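You operate a simulated robot arm through the tools that you are given. There is no shell and no other tool.

You are at the controls of a simulated robot arm. One attempt, no reset.

JOB
Take the white ring off the bearing block and tray it on the fitting mat.
Fine: purple tray on the mat, red thumbscrew backed off, ring in the tray, then thumbscrew run home again.

It is judged by the outcome, as a careful person would: the job done as asked, and still so three seconds after it is handed in. It fails if anything else is knocked over, pushed out of place, dropped, spilled or broken.

ROBOT AND FRAMES
A 6-joint arm with a two-finger parallel gripper, fixed in place. Base frame: the origin is on the floor under the middle of its stand, x ahead of it, y to its left, z up; the work surface is at about z = 0.88. Readings come in m, rad, newtons and seconds.
It reaches about 1.066 m from its shoulder. Its first joint turns from -2.897 to 2.897 rad. Payload 3.91 kg.
The tool frame sits at the grasp point between the pads (the TCP): z along the fingers, y along the line on which they close. The tips reach 0.03 m beyond it. The gripper opens to 0.11 m. The fingers are 0.02 m wide and 0.01 m thick; the gripper's body (0.048 by 0.112 m) begins 0.055 m behind the TCP.
Orientation is told as [roll, pitch, yaw] about the base's x, y, z axes, in that order, counted from this pose: with the fingers straight down and closing along the base's y, the tool's x points along the base's -x, its y along +y and its z along -z.

CONTROLS
- The arm moves only by the tool drive_tool. Its argument "commands" is one flat list of numbers, 7 for each row, row after row: the opening, from 0 (shut) to 1 (fully open), then the shift along the tool's x, y, z in units of 30 mm (1.0 is 30 mm), then the turn, a rotation vector about the tool's x, y, z in units of 6 degrees (1.0 is 6 degrees). In form: [fingers, tx, ty, tz, rx, ry, rz, fingers, tx, ty, tz, rx, ry, rz, ...]. A call has 1 to 20 rows; each row shifts and turns the commanded pose from where the row before left it, along the tool's axes as they then stand. A call with a number of a shift or a turn outside -1 to 1 is refused whole. A row lasts 0.2 s, in which the tool goes at most 0.05 m and 0.15 rad; a call with a longer step from one row to the next is refused whole, and so is a gripper value outside its range. A pose out of reach is approached as far as the arm can. The call stops where the force on the tool passes 40 N (or 10 N more than at its start, if that is more) or the arm is blocked; 0.2 s more then pass. Each finger travels about 0.153 m/s and halts on what it meets, pressing with about 36 N; the grip force reading is that of the motor and also rises with nothing between the fingers. The clock runs only during rows and for 0.2 s after the last one: add rows that do not move to give the fingers time. The reply holds the time, the measured pose of the TCP, the force on the tool along the base axes, the opening and the grip force, in the units named above and with some noise, with the torque about the TCP (base axes, N m) and any sound that the robot's microphone picked up.
- Cameras (640 x 400 px; columns grow to the right, rows downward): "scene" is fixed at [0.2202, -0.649, 1.4665]; the picture's right is [0.74, -0.68, 0.00], its down [-0.33, -0.36, -0.87] and it looks along [0.59, 0.64, -0.49] (base axes); focal length 362 px, centre (320, 200). "wrist" rides on the gripper at [0.072, 0.017, -0.103] in the tool frame; the picture's right is [-0.23, 0.97, 0.00], its down [-0.76, -0.18, -0.62] and it looks along [-0.61, -0.14, 0.78] (tool axes); focal length 222 px, centre (320, 200). There is no depth. A picture from a camera that has moved, and an enlarged one, comes with that camera's place and axes in the base frame and with its lens.
- grab_frame(camera): a new picture of that camera. It takes no simulated time.
- close_up(camera, box): a new picture of the part [left, top, right, bottom] of that camera's present view, enlarged. It takes no simulated time.
- close_job(): hands the job in; it is judged then, once.

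Places have to be worked out from the pictures, the camera data and where the tool is seen. Open the gripper and draw the arm clear of the work before you hand the job in, unless the task says otherwise.

The tools are called after "Emit:" as name(argument=value, ...) on one line, values as JSON. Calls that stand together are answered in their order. drive_tool: Moves the arm, as the interface text tells. Its arguments: {"type":"object","properties":{"commands":{"type":"array"}},"required":["commands"]} The other tools are called the same way: grab_frame (camera) takes a picture; close_up (camera, box) takes an enlarged picture of a part of a camera's view; close_job () hands the job in.

At the start:

```text
time: 0.0
eef_pos: [0.5531, 0.026, 1.1592]
ee_rot: [0.001, -0.001, -0.001]
ft_force: [-0.2, -0.5, 0.8]
torque: [-0.03, 0.02, 0.02]
gripper_width: 0.1098
finger_force: 0.0
```

scene: 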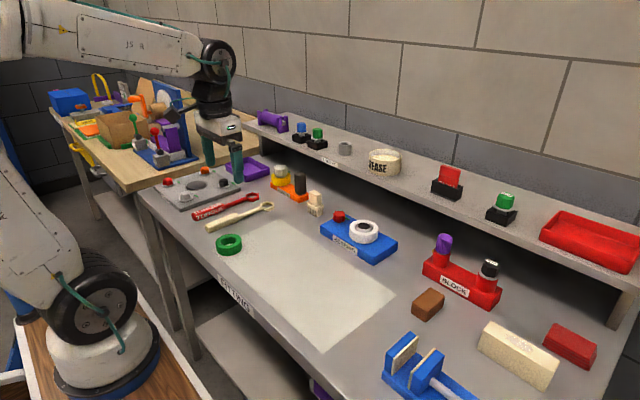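
wrist: 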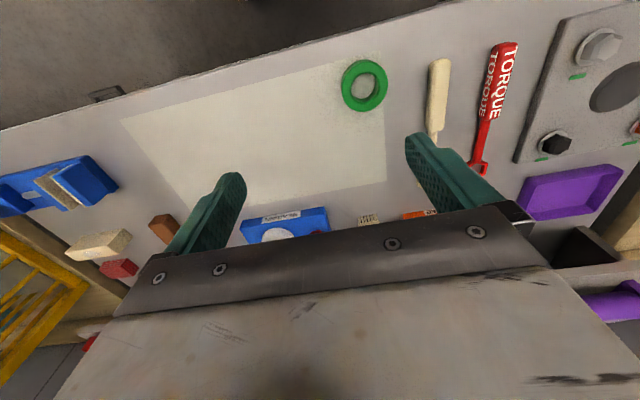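

The scene shows a blue bearing block with a white ring and red thumbscrew, a pale fitting mat, and a purple tray at the back left of the bench. I'll look at each enlarged first.

Emit:
close_up(camera="scene", box=[300, 190, 420, 265])

Emit:
close_up(camera="scene", box=[140, 120, 340, 245])

Emit:
close_up(camera="wrist", box=[480, 130, 640, 230])

Emit:
close_up(camera="scene", box=[400, 180, 640, 330])

```text
5.33 times, centred on (360, 228) of scene
camera zoom: at [0.2202, -0.649, 1.4665], right [0.74, -0.68, 0.0], down [-0.33, -0.36, -0.87], along [0.59, 0.64, -0.49], focal length 1928 px, centre (107, 53)
```

zoom: 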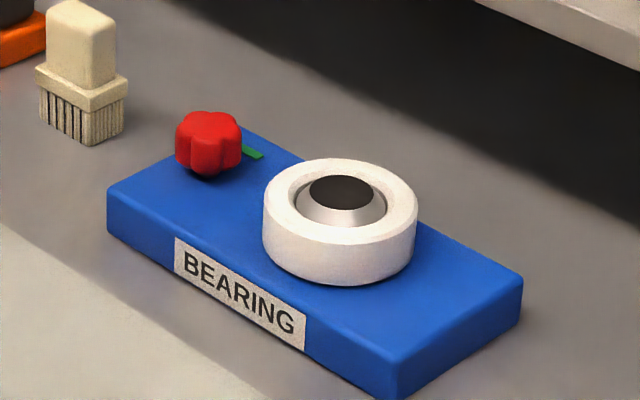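

```text
3.20 times, centred on (240, 182) of scene
camera zoom: at [0.2202, -0.649, 1.4665], right [0.74, -0.68, 0.0], down [-0.33, -0.36, -0.87], along [0.59, 0.64, -0.49], focal length 1157 px, centre (576, 256)
```

zoom: 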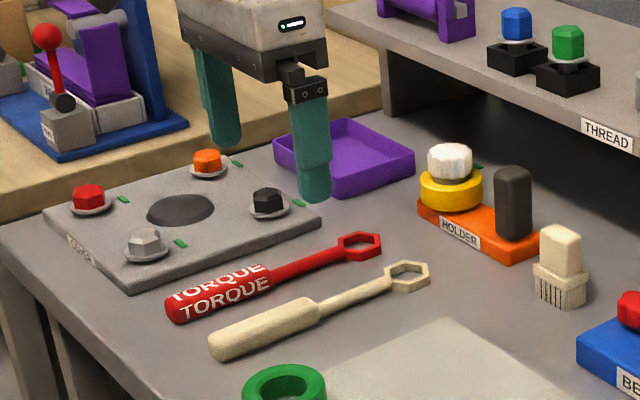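

```text
4.00 times, centred on (560, 180) of wrist
camera zoom: at [0.481, 0.0421, 1.2628], right [0.23, 0.97, 0.0], down [0.76, -0.18, 0.62], along [0.61, -0.14, -0.78], focal length 888 px, centre (-640, 280)
```

zoom: 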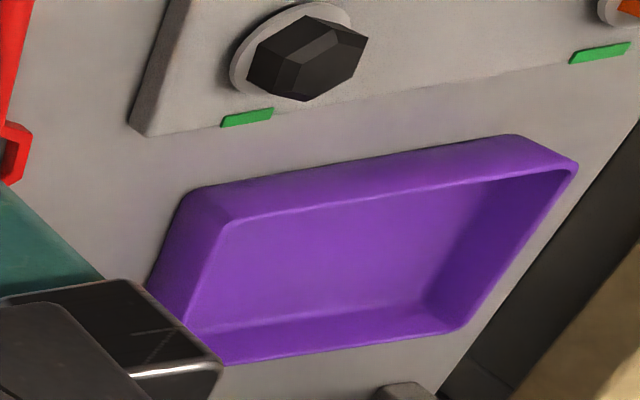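

```text
2.67 times, centred on (520, 255) of scene
camera zoom: at [0.2202, -0.649, 1.4665], right [0.74, -0.68, 0.0], down [-0.33, -0.36, -0.87], along [0.59, 0.64, -0.49], focal length 964 px, centre (-213, 53)
```

zoom: 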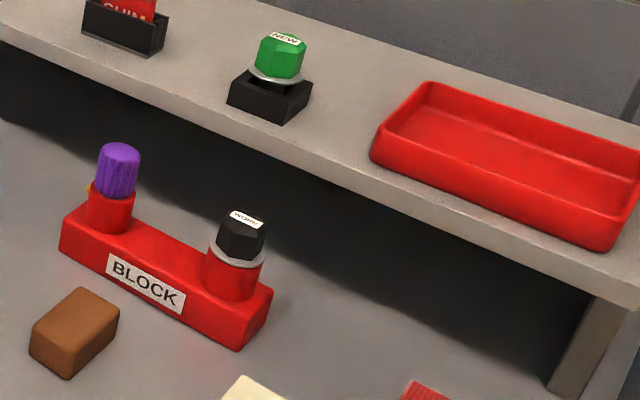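

The tray appears to be around x 0.82–0.926, y 0.396–0.54 with its rim near z≈0.91. The mat spans about x 0.53–0.765, y −0.315–0.115. I'll start by moving at height toward the tray, then check with the wrist camera.

Emit:
drive_tool(commands=[0.6, -0.4, 0.9, 0, 0, 0, 0, 0.6, -0.4, 0.9, 0, 0, 0, 0, 0.6, -0.4, 0.9, 0, 0, 0, 0, 0.6, -0.4, 0.9, 0, 0, 0, 0, 0.6, -0.4, 0.9, 0, 0, 0, 0, 0.6, -0.4, 0.9, 0, 0, 0, 0, 0.6, -0.4, 0.9, 0, 0, 0, 0, 0.6, -0.4, 0.9, 0, 0, 0, 0, 0.6, -0.4, 0.9, 0, 0, 0, 0, 0.6, -0.4, 0.9, 0, 0, 0, 0, 0.6, -0.4, 0.9, 0, 0, 0, 0, 0.6, -0.4, 0.9, 0, 0, 0, 0, 0.6, 0, 0, 0, 0, 0, 0])

```text
time: 2.8
eef_pos: [0.6965, 0.3504, 1.1613]
ee_rot: [0.001, -0.003, 0.001]
ft_force: [-0.9, 0.1, 0.1]
torque: [0.02, 0.02, -0.02]
gripper_width: 0.066
finger_force: 0.0
```

The arm followed as commanded. I'll take a wrist picture here to refine the tray's position.

Emit:
grab_frame(camera="wrist")

Emit:
grab_frame(camera="scene")

```text
taken
camera wrist: at [0.6253, 0.3673, 1.2646], right [0.23, 0.97, 0.0], down [0.76, -0.18, 0.62], along [0.61, -0.14, -0.78], focal length 222 px, centre (320, 200)
```

wrist: 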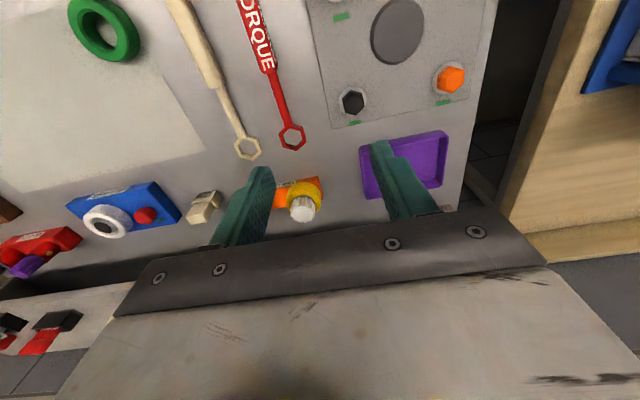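

```text
taken
```

scene: 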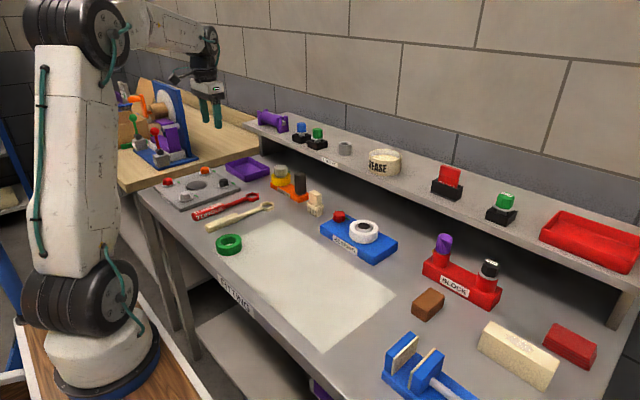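

Emit:
close_up(camera="wrist", box=[330, 110, 490, 210])

Emit:
close_up(camera="scene", box=[140, 120, 300, 220])

Emit:
close_up(camera="wrist", box=[50, 160, 210, 260])

```text
4.00 times, centred on (410, 160) of wrist
camera zoom: at [0.6253, 0.3673, 1.2646], right [0.23, 0.97, 0.0], down [0.76, -0.18, 0.62], along [0.61, -0.14, -0.78], focal length 888 px, centre (-40, 360)
```

zoom: 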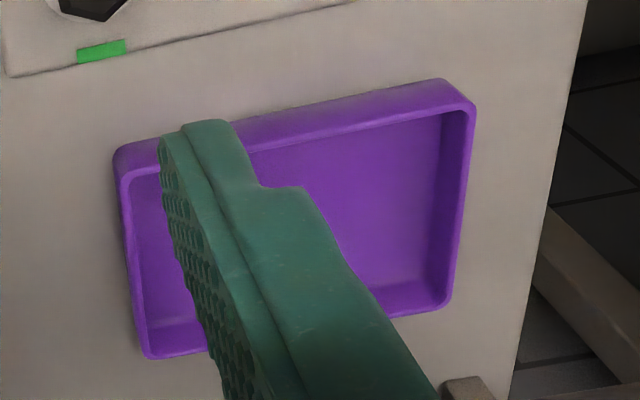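

```text
4.00 times, centred on (220, 170) of scene
camera zoom: at [0.2202, -0.649, 1.4665], right [0.74, -0.68, 0.0], down [-0.33, -0.36, -0.87], along [0.59, 0.64, -0.49], focal length 1446 px, centre (720, 320)
```

zoom: 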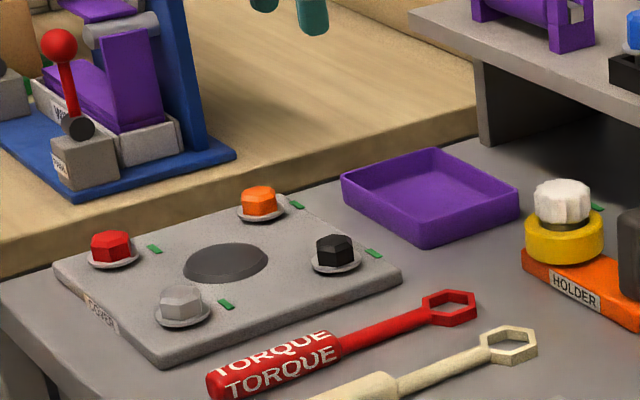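

```text
4.00 times, centred on (130, 210) of wrist
camera zoom: at [0.6253, 0.3673, 1.2646], right [0.23, 0.97, 0.0], down [0.76, -0.18, 0.62], along [0.61, -0.14, -0.78], focal length 888 px, centre (1080, 160)
```

zoom: 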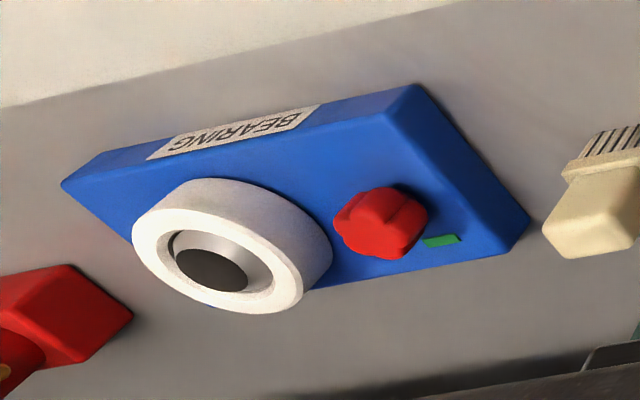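

Several views agree: the tray rim spans x 0.8195–0.9235, y 0.396–0.542, with height about 0.03. I'll move above the middle of the near wall and turn the gripper 90° so it closes along x.

Emit:
drive_tool(commands=[0.35, -0.836, 0.79, 0, 0, 0, 0, 0.35, -0.836, 0.79, 0, 0, 0, 0, 0.35, -0.836, 0.79, 0, 0, 0, 0, 0.35, -0.836, 0.79, 0, 0, 0, 0, 0.35, -0.836, 0.79, 0, 0, 0, 0, 0.35, 0, 0, 0, 0, 0, -1, 0.35, 0, 0, 0, 0, 0, -1, 0.35, 0, 0, 0, 0, 0, -1, 0.35, 0, 0, 0, 0, 0, -1, 0.35, 0, 0, 0, 0, 0, -1, 0.35, 0, 0, 0, 0, 0, -1, 0.35, 0, 0, 0, 0, 0, -1, 0.35, 0, 0, 0, 0, 0, -1, 0.35, 0, 0, 0, 0, 0, -1, 0.35, 0, 0, 0, 0, 0, -1, 0.35, 0, 0, 0, 0, 0, -1, 0.35, 0, 0, 0, 0, 0, -1, 0.35, 0, 0, 0, 0, 0, -1, 0.35, 0, 0, 0, 0, 0, -1, 0.35, 0, 0, 0, 0, 0, -1])

```text
time: 7.0
eef_pos: [0.8238, 0.4686, 1.1606]
ee_rot: [-0.001, -0.002, 1.574]
ft_force: [-0.1, -0.2, -0.4]
torque: [0.0, -0.03, 0.0]
gripper_width: 0.0385
finger_force: 0.1
```

Rotated and in place above the near wall. I'll descend part-way and check alignment with both cameras.

Emit:
drive_tool(commands=[0.35, 0, 0.03, 0.9, 0, 0, 0, 0.35, 0, 0.03, 0.9, 0, 0, 0, 0.35, 0, 0, 0.9, 0, 0, 0, 0.35, 0, 0, 0.9, 0, 0, 0, 0.35, 0, 0, 0.9, 0, 0, 0, 0.35, 0, 0, 0.9, 0, 0, 0, 0.35, 0, 0, 0, 0, 0, 0])

Emit:
grab_frame(camera="wrist")

Emit:
close_up(camera="scene", box=[180, 100, 300, 175])

```text
time: 8.6
eef_pos: [0.8206, 0.4685, 0.9964]
ee_rot: [-0.002, -0.004, 1.571]
ft_force: [0.3, 0.4, -0.3]
torque: [0.0, -0.05, 0.0]
gripper_width: 0.0388
finger_force: 0.1
```

```text
taken
camera wrist: at [0.804, 0.3947, 1.1009], right [-0.97, 0.23, 0.0], down [0.18, 0.76, 0.62], along [0.14, 0.61, -0.78], focal length 222 px, centre (320, 200)
```

wrist: 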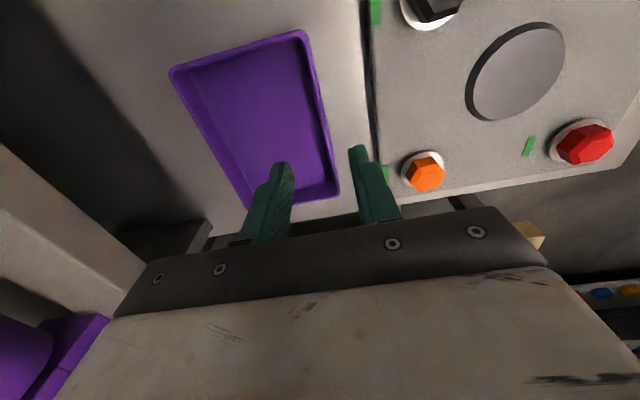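

```text
5.33 times, centred on (240, 138) of scene
camera zoom: at [0.2202, -0.649, 1.4665], right [0.74, -0.68, 0.0], down [-0.33, -0.36, -0.87], along [0.59, 0.64, -0.49], focal length 1928 px, centre (747, 533)
```

zoom: 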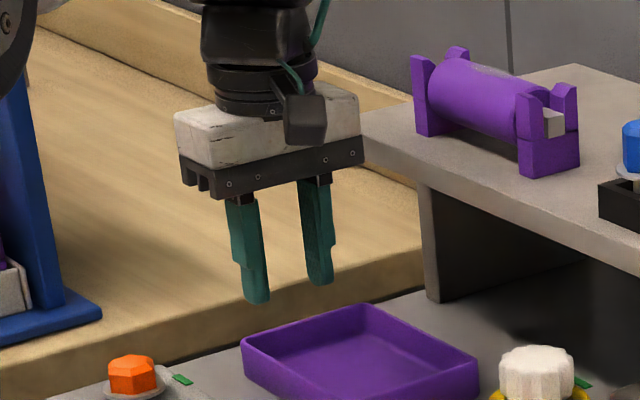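

The fingers straddle the near wall at about x=0.822, with clearance on both sides. I'll descend so the tips stop just above the tray floor.

Emit:
drive_tool(commands=[0.35, 0, -0.04, 0.62, 0, 0, 0, 0.35, 0, 0, 0.62, 0, 0, 0, 0.35, 0, 0, 0.62, 0, 0, 0, 0.35, 0, 0, 0.62, 0, 0, 0, 0.35, 0, 0, 0, 0, 0, 0])

Emit:
grab_frame(camera="wrist")

Emit:
close_up(camera="scene", box=[180, 110, 300, 185])

```text
time: 9.8
eef_pos: [0.8209, 0.4692, 0.9235]
ee_rot: [-0.002, -0.001, 1.571]
ft_force: [0.3, -0.5, 0.0]
torque: [0.01, 0.01, -0.01]
gripper_width: 0.0385
finger_force: 0.1
```

```text
taken
camera wrist: at [0.8041, 0.3964, 1.0269], right [-0.97, 0.23, 0.0], down [0.18, 0.76, 0.62], along [0.14, 0.61, -0.78], focal length 222 px, centre (320, 200)
```

wrist: 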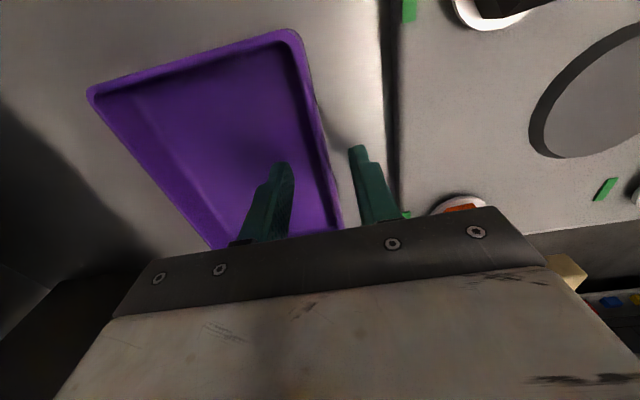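

```text
5.33 times, centred on (240, 148) of scene
camera zoom: at [0.2202, -0.649, 1.4665], right [0.74, -0.68, 0.0], down [-0.33, -0.36, -0.87], along [0.59, 0.64, -0.49], focal length 1928 px, centre (747, 480)
```

zoom: 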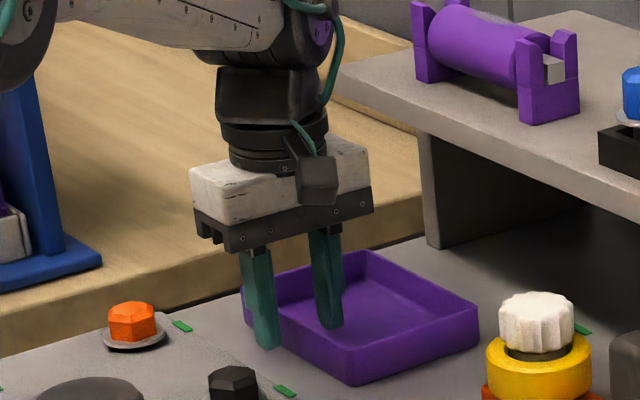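

The fingers are on either side of the wall, tips clear of the floor. I'll close the gripper.

Emit:
drive_tool(commands=[0.15, 0, 0, 0, 0, 0, 0, 0, 0, 0, 0, 0, 0, 0, 0, 0, 0, 0, 0, 0, 0, 0, 0, 0, 0, 0, 0, 0])

```text
time: 10.8
eef_pos: [0.8203, 0.4696, 0.9242]
ee_rot: [-0.002, -0.001, 1.571]
ft_force: [0.8, 1.2, 0.0]
torque: [0.18, 0.0, 0.0]
gripper_width: 0.0034
finger_force: 36.1
```

The grip holds at 3.4 mm width with 36 N, so the wall is held. I'll lift slowly and check.

Emit:
drive_tool(commands=[0, 0, 0, -0.2, 0, 0, 0, 0, 0, 0, -0.3, 0, 0, 0, 0, 0, 0, -0.5, 0, 0, 0, 0, 0, 0, -0.5, 0, 0, 0, 0, 0, 0, 0, 0, 0, 0])

Emit:
grab_frame(camera="wrist")

Emit:
close_up(camera="scene", box=[180, 110, 300, 185])

```text
time: 12.0
eef_pos: [0.8221, 0.4681, 0.9683]
ee_rot: [0.0, -0.001, 1.571]
ft_force: [0.8, 0.4, -2.6]
torque: [0.01, 0.11, -0.01]
gripper_width: 0.0035
finger_force: 36.0
```

```text
taken
camera wrist: at [0.8048, 0.3955, 1.0726], right [-0.97, 0.23, 0.0], down [0.18, 0.76, 0.62], along [0.14, 0.61, -0.78], focal length 222 px, centre (320, 200)
```

wrist: 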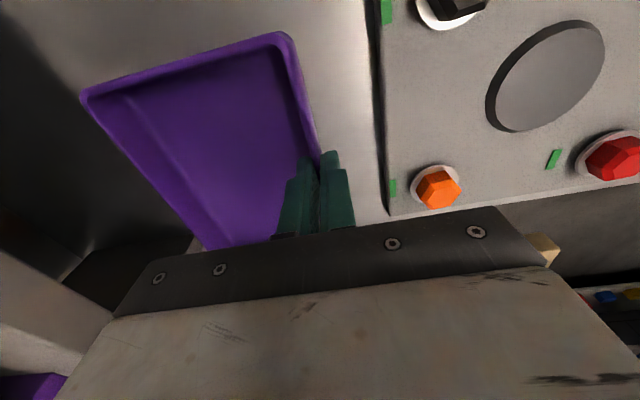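

```text
5.33 times, centred on (240, 148) of scene
camera zoom: at [0.2202, -0.649, 1.4665], right [0.74, -0.68, 0.0], down [-0.33, -0.36, -0.87], along [0.59, 0.64, -0.49], focal length 1928 px, centre (747, 480)
```

zoom: 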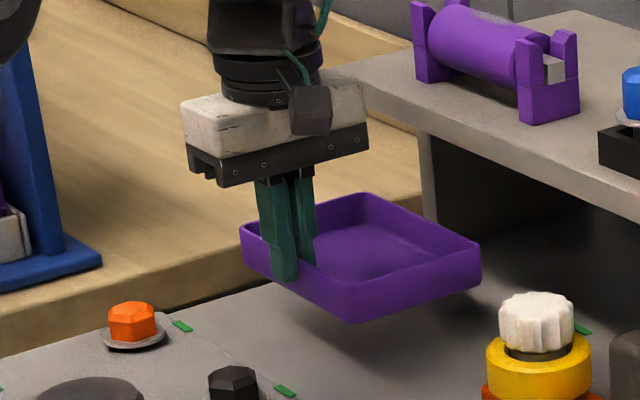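

The tray is held level, weight around 2.6 N. I'll lift higher and carry it over toward the mat.

Emit:
drive_tool(commands=[0, 0, 0, -0.93, 0, 0, 0, 0, 0, 0, -0.93, 0, 0, 0, 0, 0, 0, -0.93, 0, 0, 0, 0, 0, 0, -0.93, 0, 0, 0, 0, 0.5, 0.19, 0, 0, 0, 0, 0, 0.9, 0.34, 0, 0, 0, 0, 0, 0.9, 0.34, 0, 0, 0, 0, 0, 0.9, 0.34, 0, 0, 0, 0, 0, 0.9, 0.34, 0, 0, 0, 0, 0, 0.9, 0.34, 0, 0, 0, 0, 0, 0.9, 0.34, 0, 0, 0, 0, 0, 0.9, 0.34, 0, 0, 0, 0, 0, 0.9, 0.34, 0, 0, 0, 0, 0, 0.9, 0.34, 0, 0, 0, 0, 0, 0.9, 0.34, 0, 0, 0, 0, 0, 0.9, 0.34, 0, 0, 0, 0, 0, 0.9, 0.34, 0, 0, 0, 0, 0, 0.9, 0.34, 0, 0, 0, 0, 0, 0.9, 0.34, 0, 0, 0, 0, 0, 0.5, 0.2, 0, 0, 0, 0])

Emit:
grab_frame(camera="scene")

```text
time: 16.2
eef_pos: [0.6678, 0.0594, 1.0783]
ee_rot: [-0.002, -0.001, 1.571]
ft_force: [0.1, 0.2, -2.7]
torque: [0.01, 0.15, -0.01]
gripper_width: 0.0035
finger_force: 36.1
```

```text
taken
```

scene: 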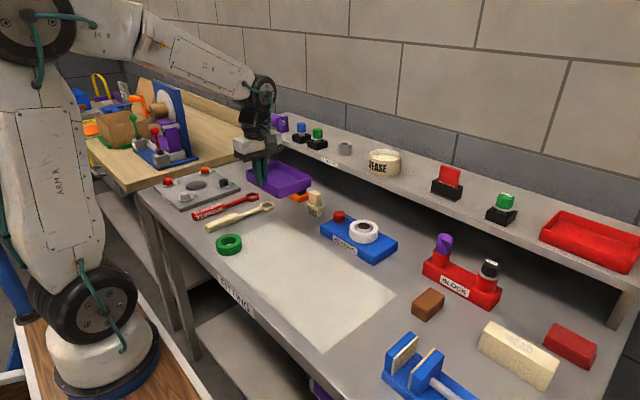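

The tray is still level and secure. I'll finish the traverse to the mat's centre and descend most of the way.

Emit:
drive_tool(commands=[0, 0.79, 0.295, 0, 0, 0, 0, 0, 0.79, 0.295, 0, 0, 0, 0, 0, 0.79, 0.295, 0, 0, 0, 0, 0, 0.79, 0.295, 0, 0, 0, 0, 0, 0.79, 0.295, 0, 0, 0, 0, 0, 0.79, 0.295, 0, 0, 0, 0, 0, 0.79, 0.295, 0, 0, 0, 0, 0, 0.79, 0.295, 0, 0, 0, 0, 0, 0, 0, 0, 0, 0, 0, 0, 0, 0, 0.8, 0, 0, 0, 0, 0, 0, 0.9, 0, 0, 0, 0, 0, 0, 0.9, 0, 0, 0, 0, 0, 0, 0.9, 0, 0, 0, 0, 0, 0, 0.5, 0, 0, 0, 0, 0, 0, 0, 0, 0, 0])

Emit:
grab_frame(camera="scene")

Emit:
grab_frame(camera="wrist")

```text
time: 19.4
eef_pos: [0.5987, -0.1302, 0.9584]
ee_rot: [-0.001, -0.004, 1.571]
ft_force: [-0.2, 0.0, -2.7]
torque: [0.02, 0.14, 0.05]
gripper_width: 0.0037
finger_force: 35.7
```

```text
taken
```

scene: 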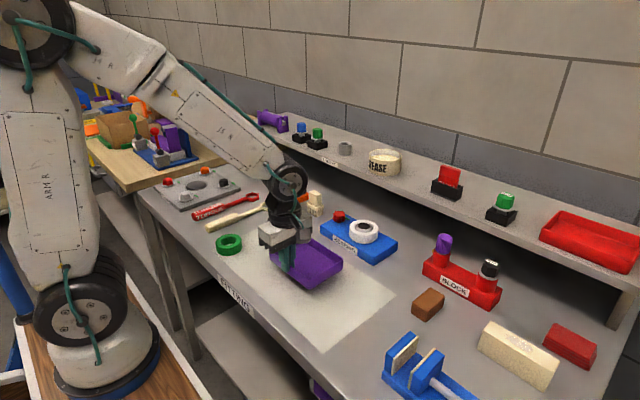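

```text
taken
camera wrist: at [0.5812, -0.203, 1.0621], right [-0.97, 0.23, 0.0], down [0.18, 0.76, 0.62], along [0.14, 0.61, -0.78], focal length 222 px, centre (320, 200)
```

wrist: 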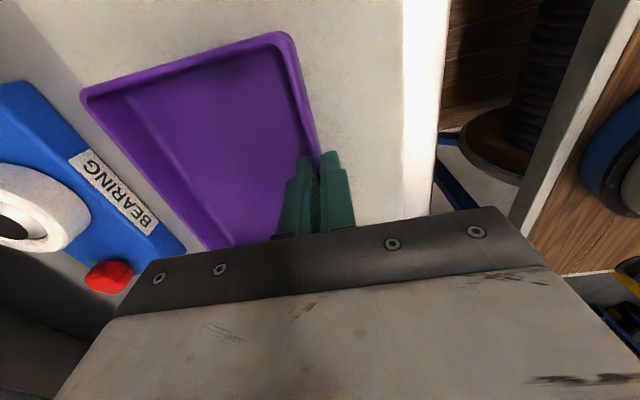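

The tray is over the mat with margin all round. I'll lower it gently in small steps until it touches.

Emit:
drive_tool(commands=[0, 0, 0, 0.4, 0, 0, 0, 0, 0, 0, 0.3, 0, 0, 0, 0, 0, 0, 0.2, 0, 0, 0, 0, 0, 0, 0.1, 0, 0, 0, 0, 0, 0, 0, 0, 0, 0])

```text
time: 20.6
eef_pos: [0.5975, -0.1303, 0.9292]
ee_rot: [-0.001, -0.001, 1.571]
ft_force: [0.6, 0.1, -2.2]
torque: [-0.01, 0.12, -0.01]
gripper_width: 0.0033
finger_force: 35.8
```

Not touching yet (force is still just the tray's weight). I'll lower a few more millimetres in tiny steps.

Emit:
drive_tool(commands=[0, 0, 0, 0.05, 0, 0, 0, 0, 0, 0, 0.04, 0, 0, 0, 0, 0, 0, 0, 0, 0, 0])

```text
time: 21.4
eef_pos: [0.598, -0.1292, 0.9255]
ee_rot: [-0.001, -0.002, 1.57]
ft_force: [0.1, 0.1, -2.6]
torque: [-0.01, 0.11, -0.03]
gripper_width: 0.0033
finger_force: 36.1
```

Emit:
drive_tool(commands=[0, 0, 0, 0.04, 0, 0, 0, 0, 0, 0, 0.03, 0, 0, 0, 0, 0, 0, 0, 0, 0, 0])

```text
time: 22.2
eef_pos: [0.5971, -0.1285, 0.9227]
ee_rot: [-0.002, -0.003, 1.57]
ft_force: [0.3, 0.7, -3.0]
torque: [-0.02, 0.12, -0.02]
gripper_width: 0.0034
finger_force: 35.2
```

The force still shows the tray hanging, so I'll continue with millimetre steps.

Emit:
drive_tool(commands=[0, 0, 0, 0.04, 0, 0, 0, 0, 0, 0, 0.03, 0, 0, 0, 0, 0, 0, 0, 0, 0, 0])

Emit:
close_up(camera="scene", box=[240, 200, 400, 300])

```text
time: 23.0
eef_pos: [0.5989, -0.1285, 0.9232]
ee_rot: [-0.002, -0.001, 1.571]
ft_force: [-3.2, 0.5, 29.9]
torque: [0.16, 0.16, 0.03]
gripper_width: 0.0032
finger_force: 35.4
```

```text
4.00 times, centred on (320, 250) of scene
camera zoom: at [0.2202, -0.649, 1.4665], right [0.74, -0.68, 0.0], down [-0.33, -0.36, -0.87], along [0.59, 0.64, -0.49], focal length 1446 px, centre (320, 0)
```

zoom: 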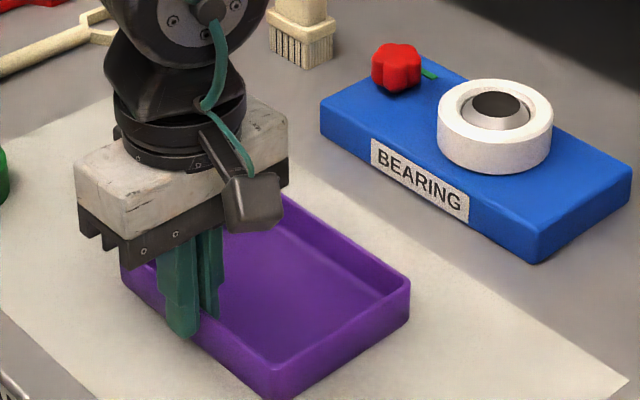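

The tray is now on the mat (30 N contact). I'll ease up by about 1.5 mm to relax that, then open the fingers.

Emit:
drive_tool(commands=[0, 0, 0, -0.06, 0, 0, 0, 0, 0, 0, 0, 0, 0, 0])

```text
time: 23.6
eef_pos: [0.5977, -0.1296, 0.9238]
ee_rot: [0.001, -0.001, 1.571]
ft_force: [0.0, 0.2, -1.1]
torque: [-0.05, 0.1, 0.01]
gripper_width: 0.0036
finger_force: 36.0
```

Force is nearly zero, so the tray rests on the mat. I'll open the fingers a little and rise straight up.

Emit:
drive_tool(commands=[0.1, 0, 0, 0, 0, 0, 0, 0.25, 0, 0, 0, 0, 0, 0, 0.3, 0, 0, 0, 0, 0, 0, 0.3, 0, 0, -0.3, 0, 0, 0, 0.3, 0, 0, -0.7, 0, 0, 0, 0.3, 0, 0, -0.9, 0, 0, 0, 0.3, 0, 0, -0.9, 0, 0, 0, 0.3, 0, 0, -0.9, 0, 0, 0, 0.3, 0, 0, -0.9, 0, 0, 0, 0.3, 0, 0, 0, 0, 0, 0])

Emit:
grab_frame(camera="scene")

Emit:
grab_frame(camera="wrist")

```text
time: 25.8
eef_pos: [0.5991, -0.13, 1.0623]
ee_rot: [-0.002, -0.003, 1.572]
ft_force: [0.0, -0.5, -0.5]
torque: [0.0, 0.01, -0.01]
gripper_width: 0.0331
finger_force: 0.0
```

```text
taken
```

scene: 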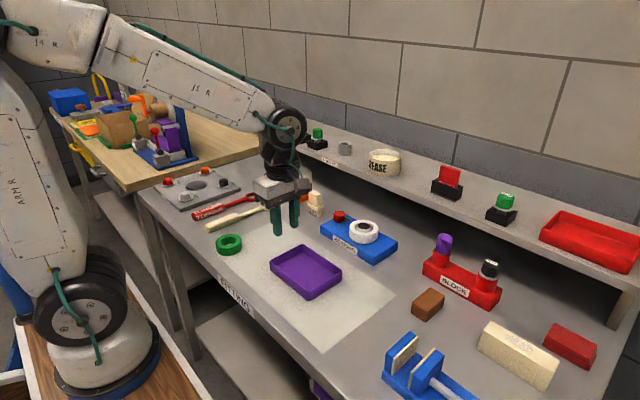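

```text
taken
camera wrist: at [0.5817, -0.2026, 1.1673], right [-0.97, 0.23, 0.0], down [0.18, 0.76, 0.62], along [0.14, 0.61, -0.78], focal length 222 px, centre (320, 200)
```

wrist: 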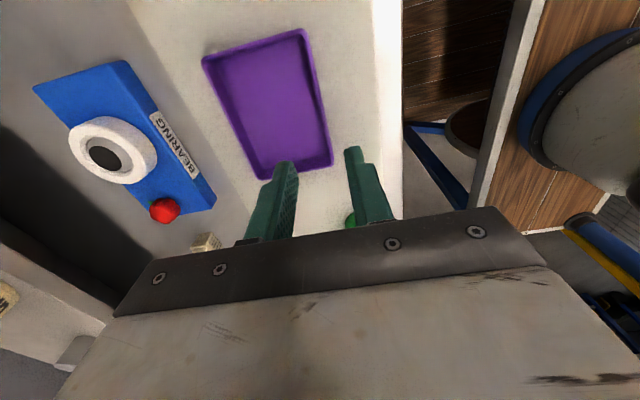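

The tray sits flat on the mat. Next I'll inspect the thumbscrew and ring in detail from this view.

Emit:
close_up(camera="wrist", box=[20, 50, 228, 230])

Emit:
close_up(camera="scene", box=[320, 200, 368, 230])

```text
2.22 times, centred on (124, 140) of wrist
camera zoom: at [0.5817, -0.2026, 1.1673], right [-0.97, 0.23, 0.0], down [0.18, 0.76, 0.62], along [0.14, 0.61, -0.78], focal length 494 px, centre (756, 333)
```

zoom: 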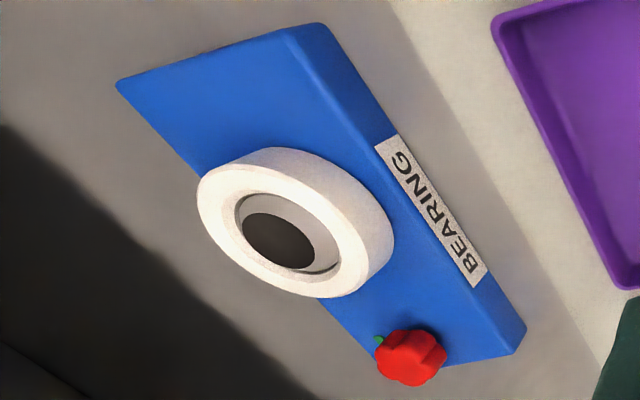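

```text
13.33 times, centred on (344, 215) of scene
camera zoom: at [0.2202, -0.649, 1.4665], right [0.74, -0.68, 0.0], down [-0.33, -0.36, -0.87], along [0.59, 0.64, -0.49], focal length 4821 px, centre (0, 0)
```

zoom: 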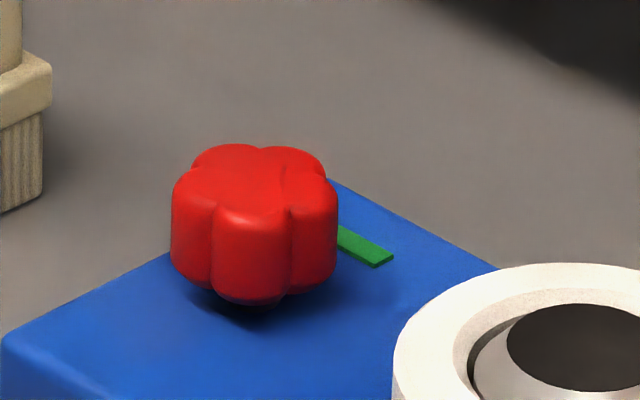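

The five-lobed knob is near (0.847, −0.045) with its top at about z≈0.93, and the ring centre is near (0.846, −0.143). I'll turn the gripper clockwise here at height, so there is plenty of counter-clockwise travel for backing off the screw.

Emit:
drive_tool(commands=[0.6, 0, 0, -0.5, 0, 0, 1, 0.6, 0, 0, -0.5, 0, 0, 1, 0.6, 0, 0, 0, 0, 0, 1, 0.6, 0, 0, 0, 0, 0, 1, 0.6, 0, 0, 0, 0, 0, 1, 0.6, 0, 0, 0, 0, 0, 1, 0.6, 0, 0, 0, 0, 0, 1, 0.6, 0, 0, 0, 0, 0, 1, 0.6, 0, 0, 0, 0, 0, 1, 0.6, 0, 0, 0, 0, 0, 1, 0.6, 0, 0, 0, 0, 0, 1, 0.6, 0, 0, 0, 0, 0, 1, 0.6, 0, 0, 0, 0, 0, 1, 0.6, 0, 0, 0, 0, 0, 1, 0.6, 0, 0, 0, 0, 0, 1, 0.6, 0, 0, 0, 0, 0, 1, 0.6, 0, 0, 0, 0, 0, 1, 0.6, 0, 0, 0, 0, 0, 1, 0.6, 0, 0, 0, 0, 0, 1, 0.6, 0, 0, 0, 0, 0, 1])

```text
time: 30.0
eef_pos: [0.5983, -0.1295, 1.09]
ee_rot: [0.003, -0.002, -0.524]
ft_force: [-0.2, 0.7, -0.2]
torque: [-0.01, -0.04, -0.01]
gripper_width: 0.0659
finger_force: 0.0
```

No problems rotating. I'll continue to yaw ≈ −82° and move above the knob.

Emit:
drive_tool(commands=[0.6, 0, 0, 0, 0, 0, 1, 0.6, 0, 0, 0, 0, 0, 1, 0.6, 0, 0, 0, 0, 0, 1, 0.6, 0, 0, 0, 0, 0, 1, 0.6, 0, 0, 0, 0, 0, 1, 0.6, 0, 0, 0, 0, 0, 1, 0.6, 0, 0, 0, 0, 0, 1, 0.6, 0, 0, 0, 0, 0, 1, 0.6, 0, 0, 0, 0, 0, 0.667, 0.6, 0.1635, 0.86, 0, 0, 0, 0, 0.6, 0.1635, 0.86, 0, 0, 0, 0, 0.6, 0.1635, 0.86, 0, 0, 0, 0, 0.6, 0.1635, 0.86, 0, 0, 0, 0, 0.6, 0.1635, 0.86, 0, 0, 0, 0, 0.6, 0.1635, 0.86, 0, 0, 0, 0, 0.6, 0.1635, 0.86, 0, 0, 0, 0, 0.6, 0.1635, 0.86, 0, 0, 0, 0, 0.6, 0.1635, 0.86, 0, 0, 0, 0, 0.6, 0.1635, 0.86, 0, 0, 0, 0, 0.6, 0, 0, 0, 0, 0, 0])

Emit:
grab_frame(camera="wrist")

Emit:
grab_frame(camera="scene")

```text
time: 34.2
eef_pos: [0.8482, -0.0453, 1.0919]
ee_rot: [0.003, 0.002, -1.431]
ft_force: [1.0, 0.0, 0.2]
torque: [0.0, 0.01, 0.04]
gripper_width: 0.0662
finger_force: 0.1
```

```text
taken
camera wrist: at [0.8544, 0.0286, 1.1967], right [1.0, -0.09, 0.0], down [-0.07, -0.78, 0.62], along [-0.05, -0.62, -0.78], focal length 222 px, centre (320, 200)
```

wrist: 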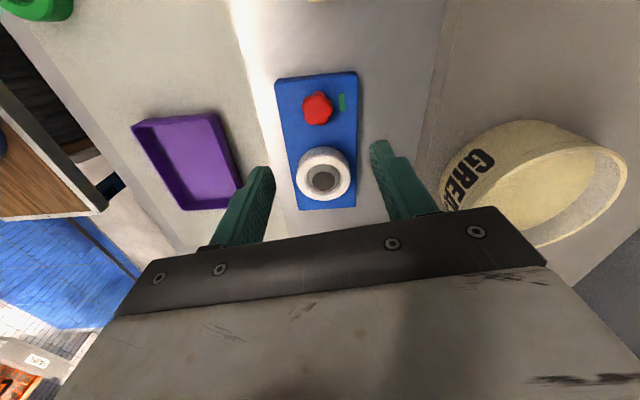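

```text
taken
```

scene: 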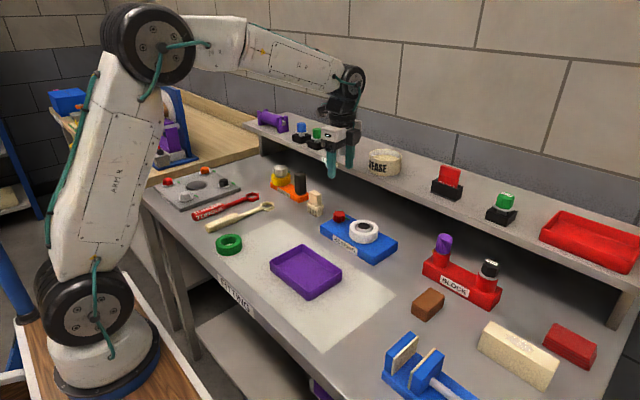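

I'm above the knob. I'll zoom in on it to get its centre and lobe alignment.

Emit:
close_up(camera="wrist", box=[260, 60, 388, 140])

Emit:
close_up(camera="wrist", box=[260, 130, 388, 210])

```text
5.00 times, centred on (324, 100) of wrist
camera zoom: at [0.8544, 0.0286, 1.1967], right [1.0, -0.09, 0.0], down [-0.07, -0.78, 0.62], along [-0.05, -0.62, -0.78], focal length 1111 px, centre (300, 700)
```

zoom: 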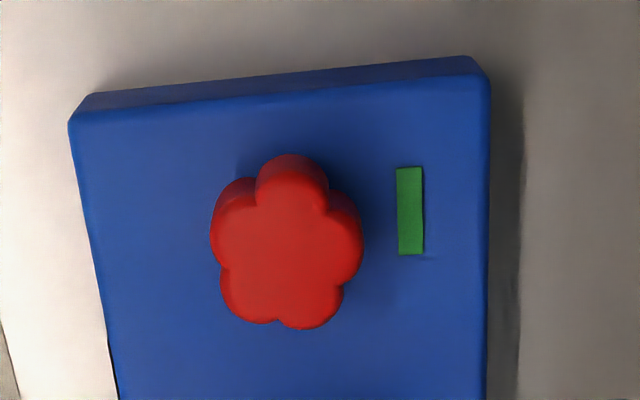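

```text
5.00 times, centred on (324, 170) of wrist
camera zoom: at [0.8544, 0.0286, 1.1967], right [1.0, -0.09, 0.0], down [-0.07, -0.78, 0.62], along [-0.05, -0.62, -0.78], focal length 1111 px, centre (300, 350)
```

zoom: 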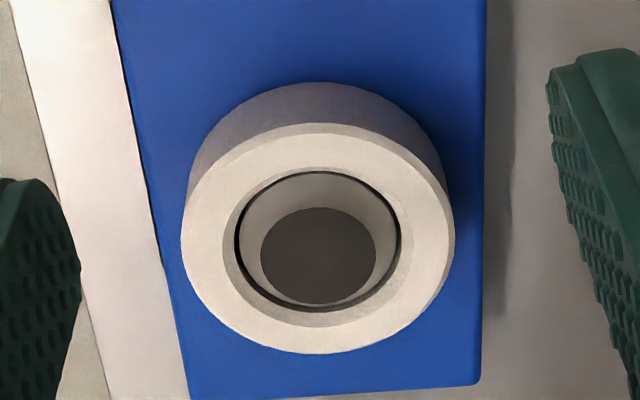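

The knob lobes line up with a closing axis of about 8°, which is what I have, and its centre is near (0.846, −0.048). I'll lower part-way and refine.

Emit:
drive_tool(commands=[0.6, -0.04, -0.04, 0.76, 0, 0, 0, 0.6, -0.04, -0.045, 0.76, 0, 0, 0, 0.6, 0, 0, 0.76, 0, 0, 0, 0.6, 0, 0, 0.76, 0, 0, 0, 0.6, 0, 0, 0, 0, 0, 0])

Emit:
grab_frame(camera="wrist")

Emit:
close_up(camera="scene", box=[300, 180, 412, 250])

```text
time: 35.4
eef_pos: [0.8465, -0.0482, 1.0013]
ee_rot: [0.002, 0.0, -1.431]
ft_force: [0.3, 1.9, 0.6]
torque: [-0.02, 0.01, 0.0]
gripper_width: 0.066
finger_force: 0.0
```

```text
taken
camera wrist: at [0.8522, 0.0264, 1.1056], right [1.0, -0.09, 0.0], down [-0.07, -0.78, 0.62], along [-0.05, -0.62, -0.78], focal length 222 px, centre (320, 200)
```

wrist: 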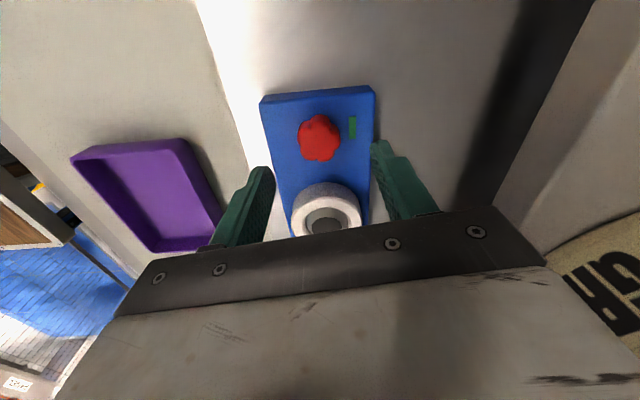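

```text
5.71 times, centred on (356, 215) of scene
camera zoom: at [0.2202, -0.649, 1.4665], right [0.74, -0.68, 0.0], down [-0.33, -0.36, -0.87], along [0.59, 0.64, -0.49], focal length 2066 px, centre (114, 114)
```

zoom: 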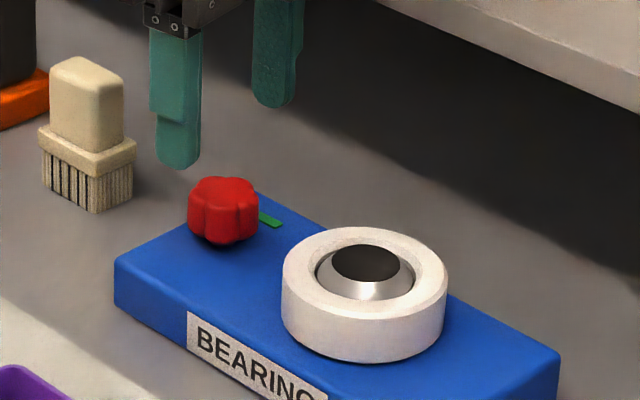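

Emit:
close_up(camera="wrist", box=[256, 90, 384, 170])

```text
5.00 times, centred on (320, 130) of wrist
camera zoom: at [0.8522, 0.0264, 1.1056], right [1.0, -0.09, 0.0], down [-0.07, -0.78, 0.62], along [-0.05, -0.62, -0.78], focal length 1111 px, centre (320, 550)
```

zoom: 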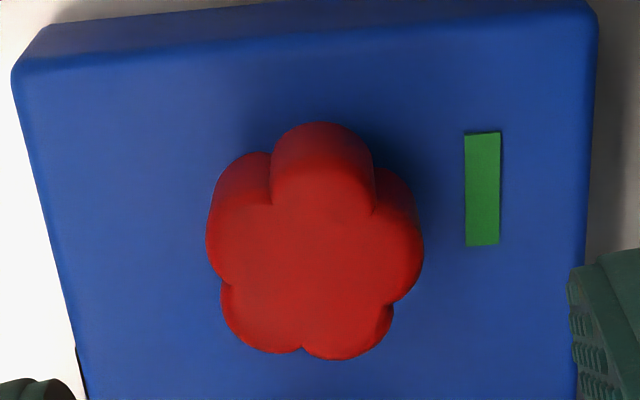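

The knob's centre looks to be about (0.845, −0.050). I'll shift slightly and descend so the tips stay about 6 mm above the block.

Emit:
drive_tool(commands=[0.6, -0.053, -0.058, 0.6, 0, 0, 0, 0.6, 0, 0, 0.6, 0, 0, 0, 0.6, 0, 0, 0.5, 0, 0, 0, 0.6, 0, 0, 0.3, 0, 0, 0, 0.6, 0, 0, 0, 0, 0, 0])

Emit:
grab_frame(camera="wrist")

Emit:
close_up(camera="scene", box=[300, 180, 412, 250])

```text
time: 36.6
eef_pos: [0.8444, -0.05, 0.941]
ee_rot: [0.001, 0.001, -1.431]
ft_force: [0.7, 0.5, 0.1]
torque: [-0.01, 0.01, -0.02]
gripper_width: 0.066
finger_force: 0.0
```

```text
taken
camera wrist: at [0.8506, 0.0247, 1.0444], right [1.0, -0.09, 0.0], down [-0.07, -0.78, 0.62], along [-0.05, -0.62, -0.78], focal length 222 px, centre (320, 200)
```

wrist: 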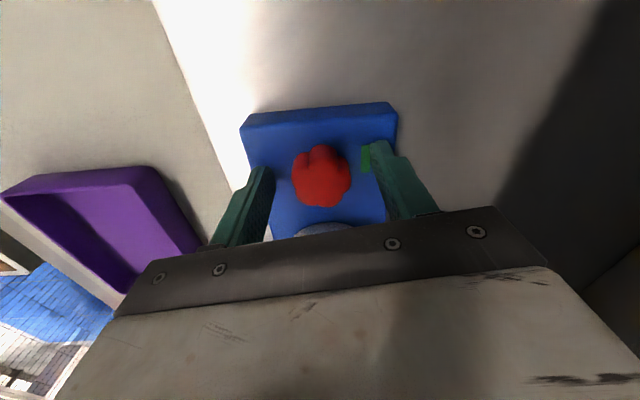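

```text
5.71 times, centred on (356, 215) of scene
camera zoom: at [0.2202, -0.649, 1.4665], right [0.74, -0.68, 0.0], down [-0.33, -0.36, -0.87], along [0.59, 0.64, -0.49], focal length 2066 px, centre (114, 114)
```

zoom: 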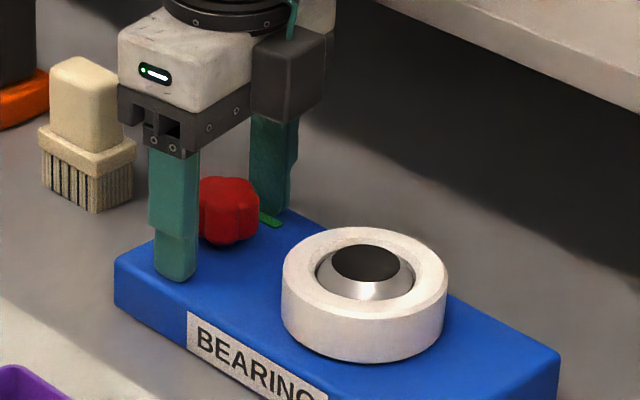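

The fingers straddle the knob cleanly and clear the ring. I'll close on the knob.

Emit:
drive_tool(commands=[0.4, 0, 0, 0, 0, 0, 0, 0, 0, 0, 0, 0, 0, 0, 0, 0, 0, 0, 0, 0, 0, 0, 0, 0, 0, 0, 0, 0])

Emit:
close_up(camera="scene", box=[300, 180, 412, 250])

Emit:
grab_frame(camera="wrist")

```text
time: 37.6
eef_pos: [0.8455, -0.0496, 0.941]
ee_rot: [0.002, 0.003, -1.429]
ft_force: [9.6, 0.2, -1.8]
torque: [-0.08, 0.07, -0.01]
gripper_width: 0.0346
finger_force: 45.2
```

```text
5.71 times, centred on (356, 215) of scene
camera zoom: at [0.2202, -0.649, 1.4665], right [0.74, -0.68, 0.0], down [-0.33, -0.36, -0.87], along [0.59, 0.64, -0.49], focal length 2066 px, centre (114, 114)
```

zoom: 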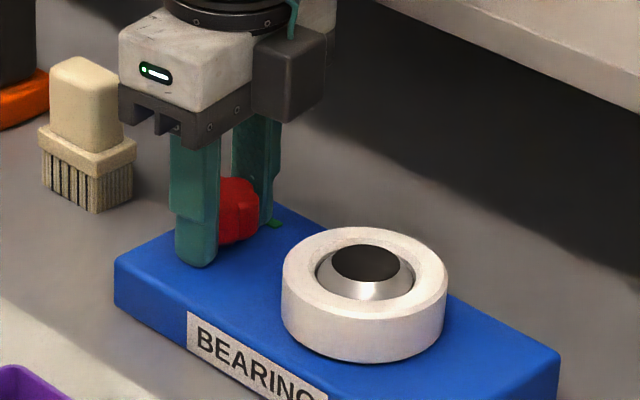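

```text
taken
camera wrist: at [0.8511, 0.0248, 1.0445], right [1.0, -0.09, 0.0], down [-0.07, -0.78, 0.62], along [-0.05, -0.62, -0.78], focal length 222 px, centre (320, 200)
```

wrist: 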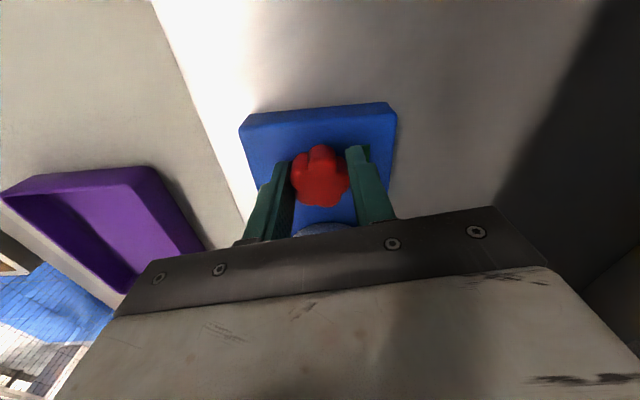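

The knob is gripped at 34.6 mm with a small lateral force. I'll relieve it by about 0.8 mm, then start turning counter-clockwise (backing off) a little and read the torque.

Emit:
drive_tool(commands=[0, 0, 0.028, 0, 0, 0, 0, 0, 0, 0, 0, 0, 0, -0.5, 0, 0, 0, 0, 0, 0, -0.5, 0, 0, 0, 0, 0, 0, -0.5, 0, 0, 0, 0, 0, 0, -0.5, 0, 0, 0, 0, 0, 0, 0])

Emit:
grab_frame(camera="wrist")

```text
time: 39.0
eef_pos: [0.8453, -0.0486, 0.9394]
ee_rot: [0.001, 0.002, -1.219]
ft_force: [14.9, 2.5, -9.4]
torque: [0.28, 0.21, 0.02]
gripper_width: 0.0345
finger_force: 45.8
```

```text
taken
camera wrist: at [0.8358, 0.0246, 1.0445], right [0.99, 0.12, 0.0], down [0.09, -0.78, 0.62], along [0.08, -0.62, -0.78], focal length 222 px, centre (320, 200)
```

wrist: 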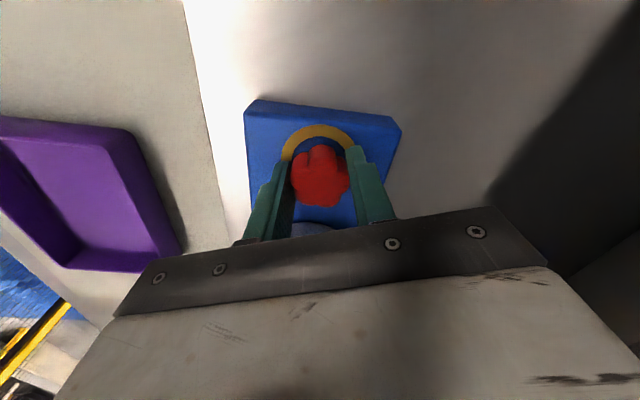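

The mark by the knob changed from a green bar to a yellow arc, so it reacts to the screw's state. I'll look closer before turning further.

Emit:
close_up(camera="wrist", box=[240, 90, 400, 210])

Emit:
close_up(camera="scene", box=[300, 180, 412, 250])

```text
3.33 times, centred on (320, 150) of wrist
camera zoom: at [0.8358, 0.0246, 1.0445], right [0.99, 0.12, 0.0], down [0.09, -0.78, 0.62], along [0.08, -0.62, -0.78], focal length 740 px, centre (320, 367)
```

zoom: 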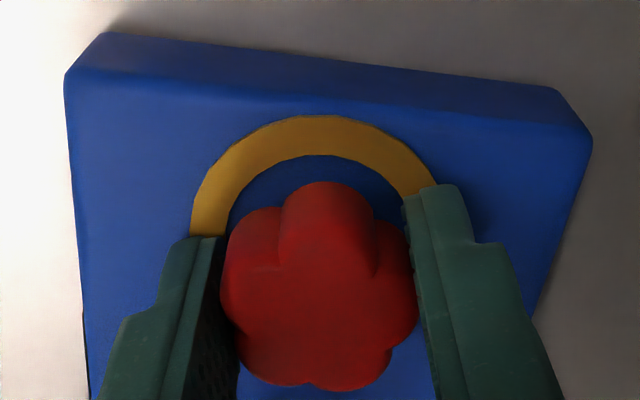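

```text
5.71 times, centred on (356, 215) of scene
camera zoom: at [0.2202, -0.649, 1.4665], right [0.74, -0.68, 0.0], down [-0.33, -0.36, -0.87], along [0.59, 0.64, -0.49], focal length 2066 px, centre (114, 114)
```

zoom: 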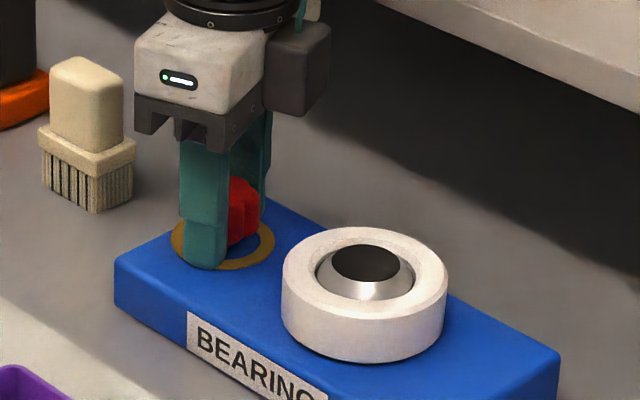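

A yellow ring has appeared around the knob, apparently a partly-loosened indicator. I'll keep turning counter-clockwise while nudging about 1 mm to relieve the lateral load.

Emit:
drive_tool(commands=[0, -0.0115, 0.031, 0.015, 0, 0, 0, 0, 0, 0, 0, 0, 0, -0.7, 0, 0, 0, 0, 0, 0, -0.7, 0, 0, 0, 0, 0, 0, -0.7, 0, 0, 0, 0, 0, 0, -0.7, 0, 0, 0, 0, 0, 0, 0])

Emit:
grab_frame(camera="wrist")

```text
time: 40.4
eef_pos: [0.8462, -0.0474, 0.9406]
ee_rot: [0.0, 0.0, -0.926]
ft_force: [10.9, 6.8, 1.0]
torque: [0.87, 0.89, -0.01]
gripper_width: 0.0343
finger_force: 44.9
```

```text
taken
camera wrist: at [0.8149, 0.0189, 1.0445], right [0.92, 0.4, 0.0], down [0.31, -0.72, 0.62], along [0.25, -0.57, -0.78], focal length 222 px, centre (320, 200)
```

wrist: 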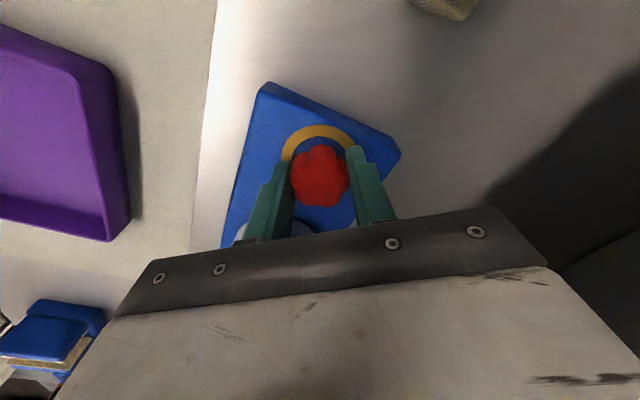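

The knob follows freely (29° so far), with the ring still yellow. I'll continue turning counter-clockwise.

Emit:
drive_tool(commands=[0, 0, 0.02, 0, 0, 0, -0.8, 0, 0, 0, 0, 0, 0, -0.8, 0, 0, 0, 0, 0, 0, -0.8, 0, 0, 0, 0, 0, 0, -0.8, 0, 0, 0, 0, 0, 0, -0.8, 0, 0, 0, 0, 0, 0, 0])

Emit:
grab_frame(camera="wrist")

Emit:
close_up(camera="scene", box=[300, 180, 412, 250])

```text
time: 41.8
eef_pos: [0.8465, -0.0485, 0.9393]
ee_rot: [0.001, 0.001, -0.509]
ft_force: [9.4, 3.6, 6.3]
torque: [0.04, 1.14, 0.0]
gripper_width: 0.0343
finger_force: 45.3
```

```text
taken
camera wrist: at [0.7901, 0.0012, 1.0444], right [0.67, 0.74, 0.0], down [0.58, -0.53, 0.62], along [0.46, -0.42, -0.78], focal length 222 px, centre (320, 200)
```

wrist: 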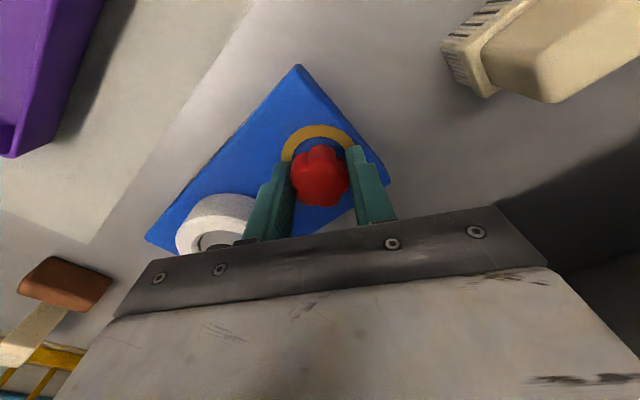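

```text
5.71 times, centred on (356, 215) of scene
camera zoom: at [0.2202, -0.649, 1.4665], right [0.74, -0.68, 0.0], down [-0.33, -0.36, -0.87], along [0.59, 0.64, -0.49], focal length 2066 px, centre (114, 114)
```

zoom: 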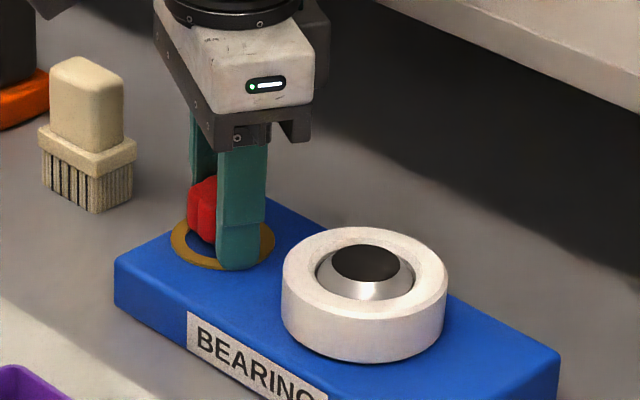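

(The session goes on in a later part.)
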